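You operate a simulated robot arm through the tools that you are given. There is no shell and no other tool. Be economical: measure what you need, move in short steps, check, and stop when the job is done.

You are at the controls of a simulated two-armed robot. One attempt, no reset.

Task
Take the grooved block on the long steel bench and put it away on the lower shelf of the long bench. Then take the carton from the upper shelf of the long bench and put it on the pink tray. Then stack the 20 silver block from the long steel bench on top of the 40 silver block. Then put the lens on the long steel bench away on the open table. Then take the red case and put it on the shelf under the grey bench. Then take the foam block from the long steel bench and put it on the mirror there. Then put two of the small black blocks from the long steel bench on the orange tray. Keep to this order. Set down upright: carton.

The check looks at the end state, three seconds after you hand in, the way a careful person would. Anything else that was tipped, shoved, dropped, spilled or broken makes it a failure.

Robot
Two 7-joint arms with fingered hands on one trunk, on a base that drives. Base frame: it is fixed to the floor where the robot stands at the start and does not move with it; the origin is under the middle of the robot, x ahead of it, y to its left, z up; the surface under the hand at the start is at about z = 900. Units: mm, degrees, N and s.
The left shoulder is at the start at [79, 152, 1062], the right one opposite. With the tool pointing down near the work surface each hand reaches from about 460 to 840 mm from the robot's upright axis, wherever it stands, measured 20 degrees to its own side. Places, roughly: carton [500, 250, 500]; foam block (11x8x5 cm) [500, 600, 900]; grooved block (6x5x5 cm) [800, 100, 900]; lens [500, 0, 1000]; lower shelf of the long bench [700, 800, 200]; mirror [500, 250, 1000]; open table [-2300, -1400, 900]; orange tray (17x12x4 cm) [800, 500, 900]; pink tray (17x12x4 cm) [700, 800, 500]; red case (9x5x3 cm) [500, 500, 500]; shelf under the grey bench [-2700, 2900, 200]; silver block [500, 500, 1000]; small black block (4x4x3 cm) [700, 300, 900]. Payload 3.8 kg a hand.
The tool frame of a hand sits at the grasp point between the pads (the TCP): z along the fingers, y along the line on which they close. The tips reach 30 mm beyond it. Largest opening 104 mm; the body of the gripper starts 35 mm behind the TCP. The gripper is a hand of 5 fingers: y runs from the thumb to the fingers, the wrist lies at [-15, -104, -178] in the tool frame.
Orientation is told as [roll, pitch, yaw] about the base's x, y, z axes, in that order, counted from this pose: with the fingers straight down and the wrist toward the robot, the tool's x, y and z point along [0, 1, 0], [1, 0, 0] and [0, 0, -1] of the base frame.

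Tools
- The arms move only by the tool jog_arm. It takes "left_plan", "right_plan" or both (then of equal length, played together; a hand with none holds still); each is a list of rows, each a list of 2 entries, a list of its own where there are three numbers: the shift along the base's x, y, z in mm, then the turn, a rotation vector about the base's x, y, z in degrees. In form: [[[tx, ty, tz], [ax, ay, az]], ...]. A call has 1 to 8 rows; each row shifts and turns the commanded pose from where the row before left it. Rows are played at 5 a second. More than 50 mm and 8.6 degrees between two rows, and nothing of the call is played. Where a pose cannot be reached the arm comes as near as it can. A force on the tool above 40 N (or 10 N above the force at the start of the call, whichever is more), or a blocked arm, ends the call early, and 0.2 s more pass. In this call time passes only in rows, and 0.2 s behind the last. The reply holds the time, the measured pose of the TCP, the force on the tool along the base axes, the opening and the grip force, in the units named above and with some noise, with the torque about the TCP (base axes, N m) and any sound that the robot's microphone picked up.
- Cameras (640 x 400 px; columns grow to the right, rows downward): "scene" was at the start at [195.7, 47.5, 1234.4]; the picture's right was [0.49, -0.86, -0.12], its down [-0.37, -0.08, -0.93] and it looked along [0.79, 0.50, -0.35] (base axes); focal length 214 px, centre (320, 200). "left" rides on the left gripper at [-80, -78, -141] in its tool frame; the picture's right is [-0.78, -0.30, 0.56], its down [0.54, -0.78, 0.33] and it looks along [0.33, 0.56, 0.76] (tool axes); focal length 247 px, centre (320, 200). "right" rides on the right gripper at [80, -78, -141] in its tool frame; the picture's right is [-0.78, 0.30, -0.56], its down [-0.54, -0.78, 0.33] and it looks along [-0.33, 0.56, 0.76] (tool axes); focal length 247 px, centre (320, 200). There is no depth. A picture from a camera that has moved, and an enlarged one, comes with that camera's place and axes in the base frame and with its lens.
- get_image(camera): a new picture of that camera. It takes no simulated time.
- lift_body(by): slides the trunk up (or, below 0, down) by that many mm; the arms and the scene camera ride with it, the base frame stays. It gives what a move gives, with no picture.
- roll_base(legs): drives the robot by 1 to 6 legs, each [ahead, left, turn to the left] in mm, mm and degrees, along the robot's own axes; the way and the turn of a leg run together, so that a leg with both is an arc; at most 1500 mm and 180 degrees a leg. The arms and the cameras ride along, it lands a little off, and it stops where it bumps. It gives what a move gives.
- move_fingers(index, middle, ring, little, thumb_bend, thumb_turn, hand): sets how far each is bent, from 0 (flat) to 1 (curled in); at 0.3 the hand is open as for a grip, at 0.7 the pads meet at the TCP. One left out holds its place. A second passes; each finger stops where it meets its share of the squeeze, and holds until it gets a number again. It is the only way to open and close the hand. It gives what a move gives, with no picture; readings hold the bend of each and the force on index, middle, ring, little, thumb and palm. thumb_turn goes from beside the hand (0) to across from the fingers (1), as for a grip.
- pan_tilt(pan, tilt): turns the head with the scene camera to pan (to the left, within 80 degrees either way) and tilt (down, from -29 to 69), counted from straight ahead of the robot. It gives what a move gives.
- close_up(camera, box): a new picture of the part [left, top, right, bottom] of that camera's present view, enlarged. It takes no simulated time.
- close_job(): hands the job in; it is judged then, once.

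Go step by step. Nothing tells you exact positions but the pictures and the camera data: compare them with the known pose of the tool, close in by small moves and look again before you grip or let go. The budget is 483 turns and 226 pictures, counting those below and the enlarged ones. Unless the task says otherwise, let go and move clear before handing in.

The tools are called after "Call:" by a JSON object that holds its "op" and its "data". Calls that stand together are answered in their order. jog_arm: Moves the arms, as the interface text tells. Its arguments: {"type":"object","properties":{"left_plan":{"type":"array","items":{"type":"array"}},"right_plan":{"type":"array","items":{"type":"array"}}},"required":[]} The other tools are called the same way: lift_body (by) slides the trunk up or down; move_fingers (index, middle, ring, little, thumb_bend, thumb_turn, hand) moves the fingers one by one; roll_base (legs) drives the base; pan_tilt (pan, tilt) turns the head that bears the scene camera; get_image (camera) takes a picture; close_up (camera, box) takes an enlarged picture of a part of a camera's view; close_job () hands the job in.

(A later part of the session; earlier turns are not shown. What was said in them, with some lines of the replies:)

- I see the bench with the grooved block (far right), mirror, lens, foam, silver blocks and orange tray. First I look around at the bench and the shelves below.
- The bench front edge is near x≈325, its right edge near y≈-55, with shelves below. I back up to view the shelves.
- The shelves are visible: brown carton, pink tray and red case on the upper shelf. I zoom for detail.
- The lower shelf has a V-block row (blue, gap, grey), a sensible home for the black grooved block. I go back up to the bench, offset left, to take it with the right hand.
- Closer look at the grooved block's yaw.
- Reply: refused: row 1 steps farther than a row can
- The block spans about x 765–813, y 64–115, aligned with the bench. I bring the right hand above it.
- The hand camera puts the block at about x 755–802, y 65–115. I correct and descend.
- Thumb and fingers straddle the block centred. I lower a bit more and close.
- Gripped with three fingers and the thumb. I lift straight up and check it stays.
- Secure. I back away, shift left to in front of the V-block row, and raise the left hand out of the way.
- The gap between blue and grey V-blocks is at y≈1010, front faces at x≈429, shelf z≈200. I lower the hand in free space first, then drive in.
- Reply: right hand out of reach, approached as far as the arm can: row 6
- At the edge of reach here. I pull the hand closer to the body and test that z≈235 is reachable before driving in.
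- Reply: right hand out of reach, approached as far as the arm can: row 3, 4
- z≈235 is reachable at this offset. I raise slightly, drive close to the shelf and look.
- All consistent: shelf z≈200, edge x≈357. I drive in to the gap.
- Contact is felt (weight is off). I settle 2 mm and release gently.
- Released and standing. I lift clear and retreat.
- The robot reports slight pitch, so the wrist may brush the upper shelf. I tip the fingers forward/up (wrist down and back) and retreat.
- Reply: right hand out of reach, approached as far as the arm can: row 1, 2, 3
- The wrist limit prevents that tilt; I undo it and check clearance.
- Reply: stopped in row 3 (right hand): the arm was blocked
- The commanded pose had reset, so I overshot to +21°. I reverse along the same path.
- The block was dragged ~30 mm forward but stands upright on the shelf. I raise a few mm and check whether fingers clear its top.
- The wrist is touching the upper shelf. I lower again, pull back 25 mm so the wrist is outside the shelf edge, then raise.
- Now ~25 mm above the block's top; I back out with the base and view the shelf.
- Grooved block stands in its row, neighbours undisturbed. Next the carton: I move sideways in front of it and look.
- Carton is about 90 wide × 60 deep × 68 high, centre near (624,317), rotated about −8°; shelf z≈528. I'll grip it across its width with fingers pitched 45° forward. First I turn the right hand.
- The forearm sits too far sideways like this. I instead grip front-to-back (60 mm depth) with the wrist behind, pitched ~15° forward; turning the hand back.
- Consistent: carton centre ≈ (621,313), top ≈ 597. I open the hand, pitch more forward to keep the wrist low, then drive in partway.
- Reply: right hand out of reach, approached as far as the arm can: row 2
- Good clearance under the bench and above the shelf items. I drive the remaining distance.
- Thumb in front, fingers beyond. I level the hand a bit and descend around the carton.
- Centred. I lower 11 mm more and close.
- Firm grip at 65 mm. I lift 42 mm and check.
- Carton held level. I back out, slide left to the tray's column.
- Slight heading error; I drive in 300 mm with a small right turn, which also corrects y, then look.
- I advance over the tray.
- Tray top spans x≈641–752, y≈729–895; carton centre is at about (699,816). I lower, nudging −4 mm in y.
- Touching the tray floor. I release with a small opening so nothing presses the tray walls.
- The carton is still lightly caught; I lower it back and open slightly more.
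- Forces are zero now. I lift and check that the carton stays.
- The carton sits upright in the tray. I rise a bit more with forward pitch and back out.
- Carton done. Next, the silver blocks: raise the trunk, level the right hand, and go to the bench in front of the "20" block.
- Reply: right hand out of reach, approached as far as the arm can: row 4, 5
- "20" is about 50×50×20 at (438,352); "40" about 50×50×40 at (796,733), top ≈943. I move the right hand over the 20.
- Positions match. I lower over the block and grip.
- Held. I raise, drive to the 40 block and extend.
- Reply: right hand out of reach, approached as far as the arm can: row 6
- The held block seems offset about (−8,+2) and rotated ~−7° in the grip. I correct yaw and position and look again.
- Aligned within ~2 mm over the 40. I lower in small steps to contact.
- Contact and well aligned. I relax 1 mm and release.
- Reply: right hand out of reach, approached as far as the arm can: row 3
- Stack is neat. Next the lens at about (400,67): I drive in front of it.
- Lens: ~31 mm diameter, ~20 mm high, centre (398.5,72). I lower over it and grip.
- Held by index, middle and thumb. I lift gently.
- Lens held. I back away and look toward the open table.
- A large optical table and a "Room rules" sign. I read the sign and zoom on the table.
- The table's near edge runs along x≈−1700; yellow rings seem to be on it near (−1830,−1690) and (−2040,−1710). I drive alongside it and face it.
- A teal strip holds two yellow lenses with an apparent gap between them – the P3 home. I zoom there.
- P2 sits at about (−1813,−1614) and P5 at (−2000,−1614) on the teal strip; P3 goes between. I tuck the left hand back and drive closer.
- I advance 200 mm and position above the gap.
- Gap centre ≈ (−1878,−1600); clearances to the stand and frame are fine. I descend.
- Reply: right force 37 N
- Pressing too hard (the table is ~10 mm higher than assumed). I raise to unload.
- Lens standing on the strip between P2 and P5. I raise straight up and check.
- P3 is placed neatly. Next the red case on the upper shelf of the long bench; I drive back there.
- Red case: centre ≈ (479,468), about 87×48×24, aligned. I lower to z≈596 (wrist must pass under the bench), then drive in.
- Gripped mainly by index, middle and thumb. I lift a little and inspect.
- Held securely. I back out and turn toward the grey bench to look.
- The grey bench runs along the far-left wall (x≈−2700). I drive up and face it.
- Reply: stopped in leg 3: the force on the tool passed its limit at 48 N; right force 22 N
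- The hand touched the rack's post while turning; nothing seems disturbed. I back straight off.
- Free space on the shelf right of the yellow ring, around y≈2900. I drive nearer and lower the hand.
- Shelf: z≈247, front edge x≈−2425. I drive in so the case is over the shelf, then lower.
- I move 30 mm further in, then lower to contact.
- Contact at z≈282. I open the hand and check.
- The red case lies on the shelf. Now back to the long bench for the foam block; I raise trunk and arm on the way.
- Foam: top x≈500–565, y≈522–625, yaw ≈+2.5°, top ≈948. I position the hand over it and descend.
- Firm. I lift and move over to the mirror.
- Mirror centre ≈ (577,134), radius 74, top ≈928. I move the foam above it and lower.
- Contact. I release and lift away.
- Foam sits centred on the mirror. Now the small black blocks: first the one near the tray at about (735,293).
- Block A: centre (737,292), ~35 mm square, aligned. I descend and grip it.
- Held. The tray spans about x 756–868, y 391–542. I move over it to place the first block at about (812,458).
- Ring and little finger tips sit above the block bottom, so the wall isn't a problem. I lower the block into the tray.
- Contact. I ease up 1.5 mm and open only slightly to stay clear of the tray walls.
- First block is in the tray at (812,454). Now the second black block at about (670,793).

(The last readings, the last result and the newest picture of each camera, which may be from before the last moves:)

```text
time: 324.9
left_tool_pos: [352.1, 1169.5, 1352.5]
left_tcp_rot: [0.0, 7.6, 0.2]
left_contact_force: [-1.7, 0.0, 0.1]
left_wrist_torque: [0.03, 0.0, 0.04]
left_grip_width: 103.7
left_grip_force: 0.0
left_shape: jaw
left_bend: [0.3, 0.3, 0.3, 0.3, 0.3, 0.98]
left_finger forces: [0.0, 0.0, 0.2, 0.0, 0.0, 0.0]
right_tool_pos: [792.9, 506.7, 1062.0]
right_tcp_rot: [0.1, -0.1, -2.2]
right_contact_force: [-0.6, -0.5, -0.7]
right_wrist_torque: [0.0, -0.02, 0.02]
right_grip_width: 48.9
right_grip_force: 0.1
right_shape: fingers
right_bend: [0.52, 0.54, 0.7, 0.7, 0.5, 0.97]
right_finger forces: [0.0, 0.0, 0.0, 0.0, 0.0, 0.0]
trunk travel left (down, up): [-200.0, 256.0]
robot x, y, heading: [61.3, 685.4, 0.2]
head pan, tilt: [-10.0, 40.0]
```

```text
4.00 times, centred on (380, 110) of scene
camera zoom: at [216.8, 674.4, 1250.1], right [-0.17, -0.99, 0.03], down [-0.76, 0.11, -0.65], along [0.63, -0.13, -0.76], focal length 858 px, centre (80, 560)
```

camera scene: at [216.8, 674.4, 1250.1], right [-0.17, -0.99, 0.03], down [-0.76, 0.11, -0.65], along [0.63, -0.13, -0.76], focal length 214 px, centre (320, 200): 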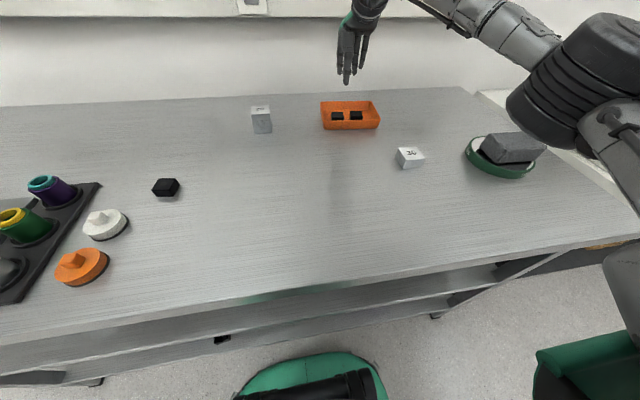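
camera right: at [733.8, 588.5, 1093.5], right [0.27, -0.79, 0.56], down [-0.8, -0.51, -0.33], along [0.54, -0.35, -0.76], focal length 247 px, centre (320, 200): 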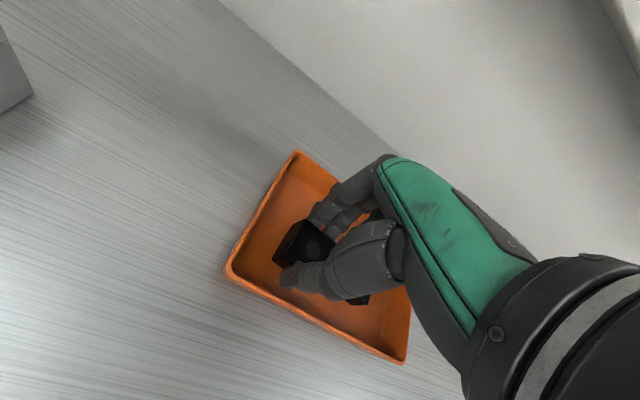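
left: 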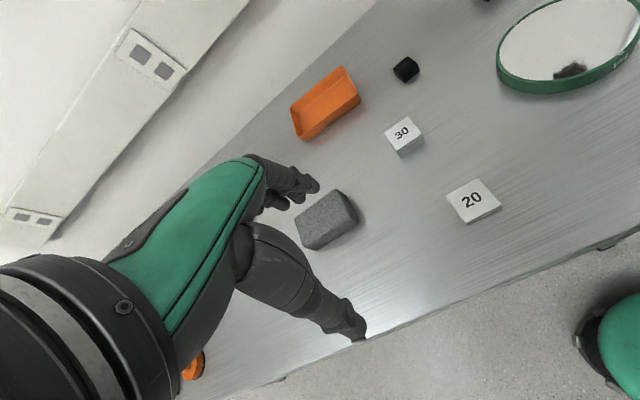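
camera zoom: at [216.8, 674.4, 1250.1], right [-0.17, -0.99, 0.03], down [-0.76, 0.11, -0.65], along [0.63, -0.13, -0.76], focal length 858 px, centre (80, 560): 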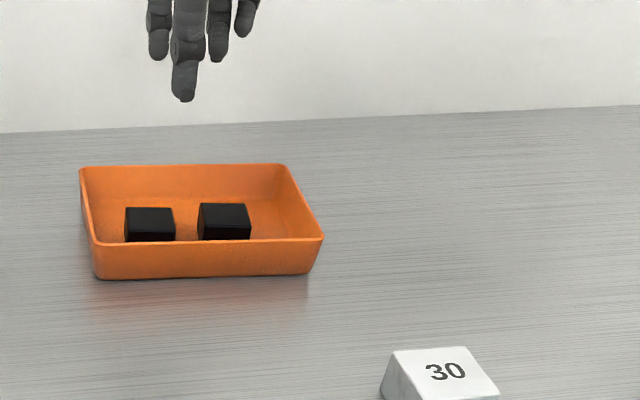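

Both blocks are in the orange tray. I back clear and take a last overview.

Call:
{"op": "roll_base", "data": {"legs": [[-750, 0, 0]]}}

Call:
{"op": "pan_tilt", "data": {"pan": 0, "tilt": 22}}

Call:
{"op": "get_image", "data": {"camera": "scene"}}

Call:
{"op": "close_up", "data": {"camera": "scene", "box": [160, 90, 420, 260]}}

```text
time: 329.0
left_tool_pos: [-403.6, 1166.9, 1352.5]
left_tcp_rot: [0.1, 7.7, 0.2]
left_contact_force: [0.2, 0.6, 0.2]
left_wrist_torque: [-0.01, -0.04, -0.01]
left_grip_width: 103.9
left_grip_force: 0.1
left_shape: jaw
left_bend: [0.3, 0.3, 0.3, 0.3, 0.3, 0.98]
left_finger forces: [0.0, 0.0, 0.0, 0.0, 0.0, 0.1]
right_tool_pos: [40.2, 505.1, 1062.1]
right_tcp_rot: [0.1, 0.1, -2.0]
right_contact_force: [-0.8, -0.2, 0.0]
right_wrist_torque: [0.01, 0.0, -0.05]
right_grip_width: 49.3
right_grip_force: 0.0
right_shape: fingers
right_bend: [0.52, 0.54, 0.7, 0.7, 0.5, 0.97]
right_finger forces: [0.0, 0.0, 0.0, 0.0, 0.0, 0.1]
trunk travel left (down, up): [-200.0, 256.0]
robot x, y, heading: [-695.8, 684.0, 0.4]
head pan, tilt: [-10.0, 40.0]
```

```text
time: 329.8
left_tool_pos: [-403.6, 1166.9, 1351.5]
left_tcp_rot: [-0.1, 7.7, 0.3]
left_contact_force: [0.4, -0.7, -0.3]
left_wrist_torque: [0.01, 0.0, -0.04]
left_grip_width: 104.0
left_grip_force: 0.0
left_shape: jaw
left_bend: [0.3, 0.3, 0.3, 0.3, 0.3, 0.98]
left_finger forces: [0.0, 0.1, 0.0, 0.0, 0.0, 0.0]
right_tool_pos: [38.5, 504.4, 1060.5]
right_tcp_rot: [0.1, 0.2, -2.0]
right_contact_force: [-0.1, 0.3, -1.0]
right_wrist_torque: [0.01, -0.02, 0.01]
right_grip_width: 49.2
right_grip_force: 0.0
right_shape: fingers
right_bend: [0.52, 0.54, 0.7, 0.7, 0.5, 0.97]
right_finger forces: [0.1, 0.1, 0.0, 0.1, 0.0, 0.0]
trunk travel left (down, up): [-200.0, 256.0]
robot x, y, heading: [-695.7, 687.5, 0.4]
head pan, tilt: [0.0, 22.0]
```

```text
36 pictures are left
camera scene: at [-524.9, 685.9, 1276.0], right [0.01, -1.0, 0.0], down [-0.53, 0.0, -0.85], along [0.85, 0.01, -0.53], focal length 214 px, centre (320, 200)
```

scene: 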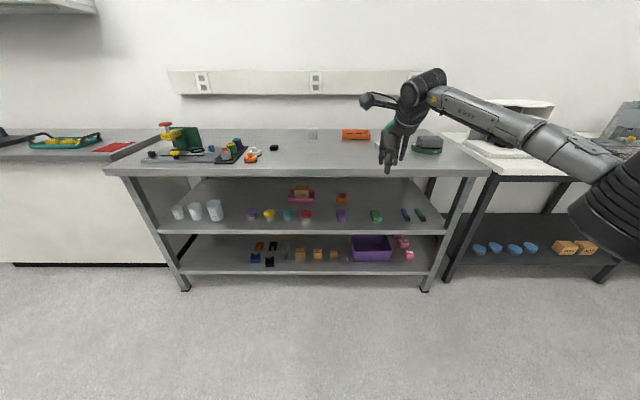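

```text
2.35 times, centred on (290, 175) of scene
camera zoom: at [-524.9, 685.9, 1276.0], right [0.01, -1.0, 0.0], down [-0.53, 0.0, -0.85], along [0.85, 0.01, -0.53], focal length 505 px, centre (391, 259)
```

zoom: 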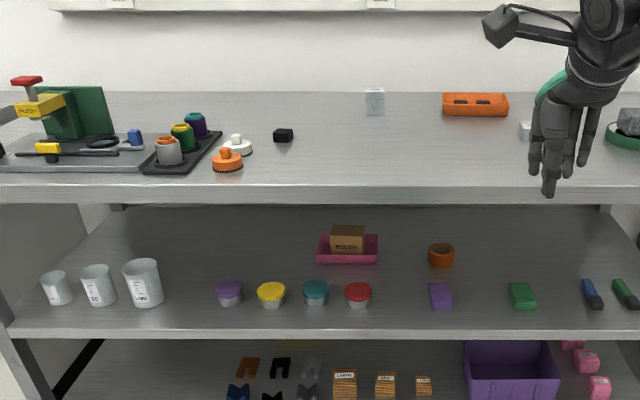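

All seven placements are done in order, nothing else appears disturbed, and both hands are empty and clear, so I hand in.

Call:
{"op": "close_job", "data": {}}

```text
The job is handed in.
```

I finished all seven placements in the order you gave and handed the job in; the carton stands upright in the pink tray.

- **Grooved block:** it is on the lower shelf between the blue and grey grooved blocks. I dragged it about 30 mm toward the front edge while pulling the hand out, so it is upright but a little out of line with its neighbours.
- **Rack by the door:** while carrying the red case, the right hand pressed against the rack's post (about 48 N) and the robot stopped. I backed off, and the pictures showed nothing moved or knocked over.
- **Lens:** I pressed it down harder than intended for a moment (about 37 N), because the table was roughly 10 mm higher than I assumed. It now sits level on the teal strip between P2 and P5.
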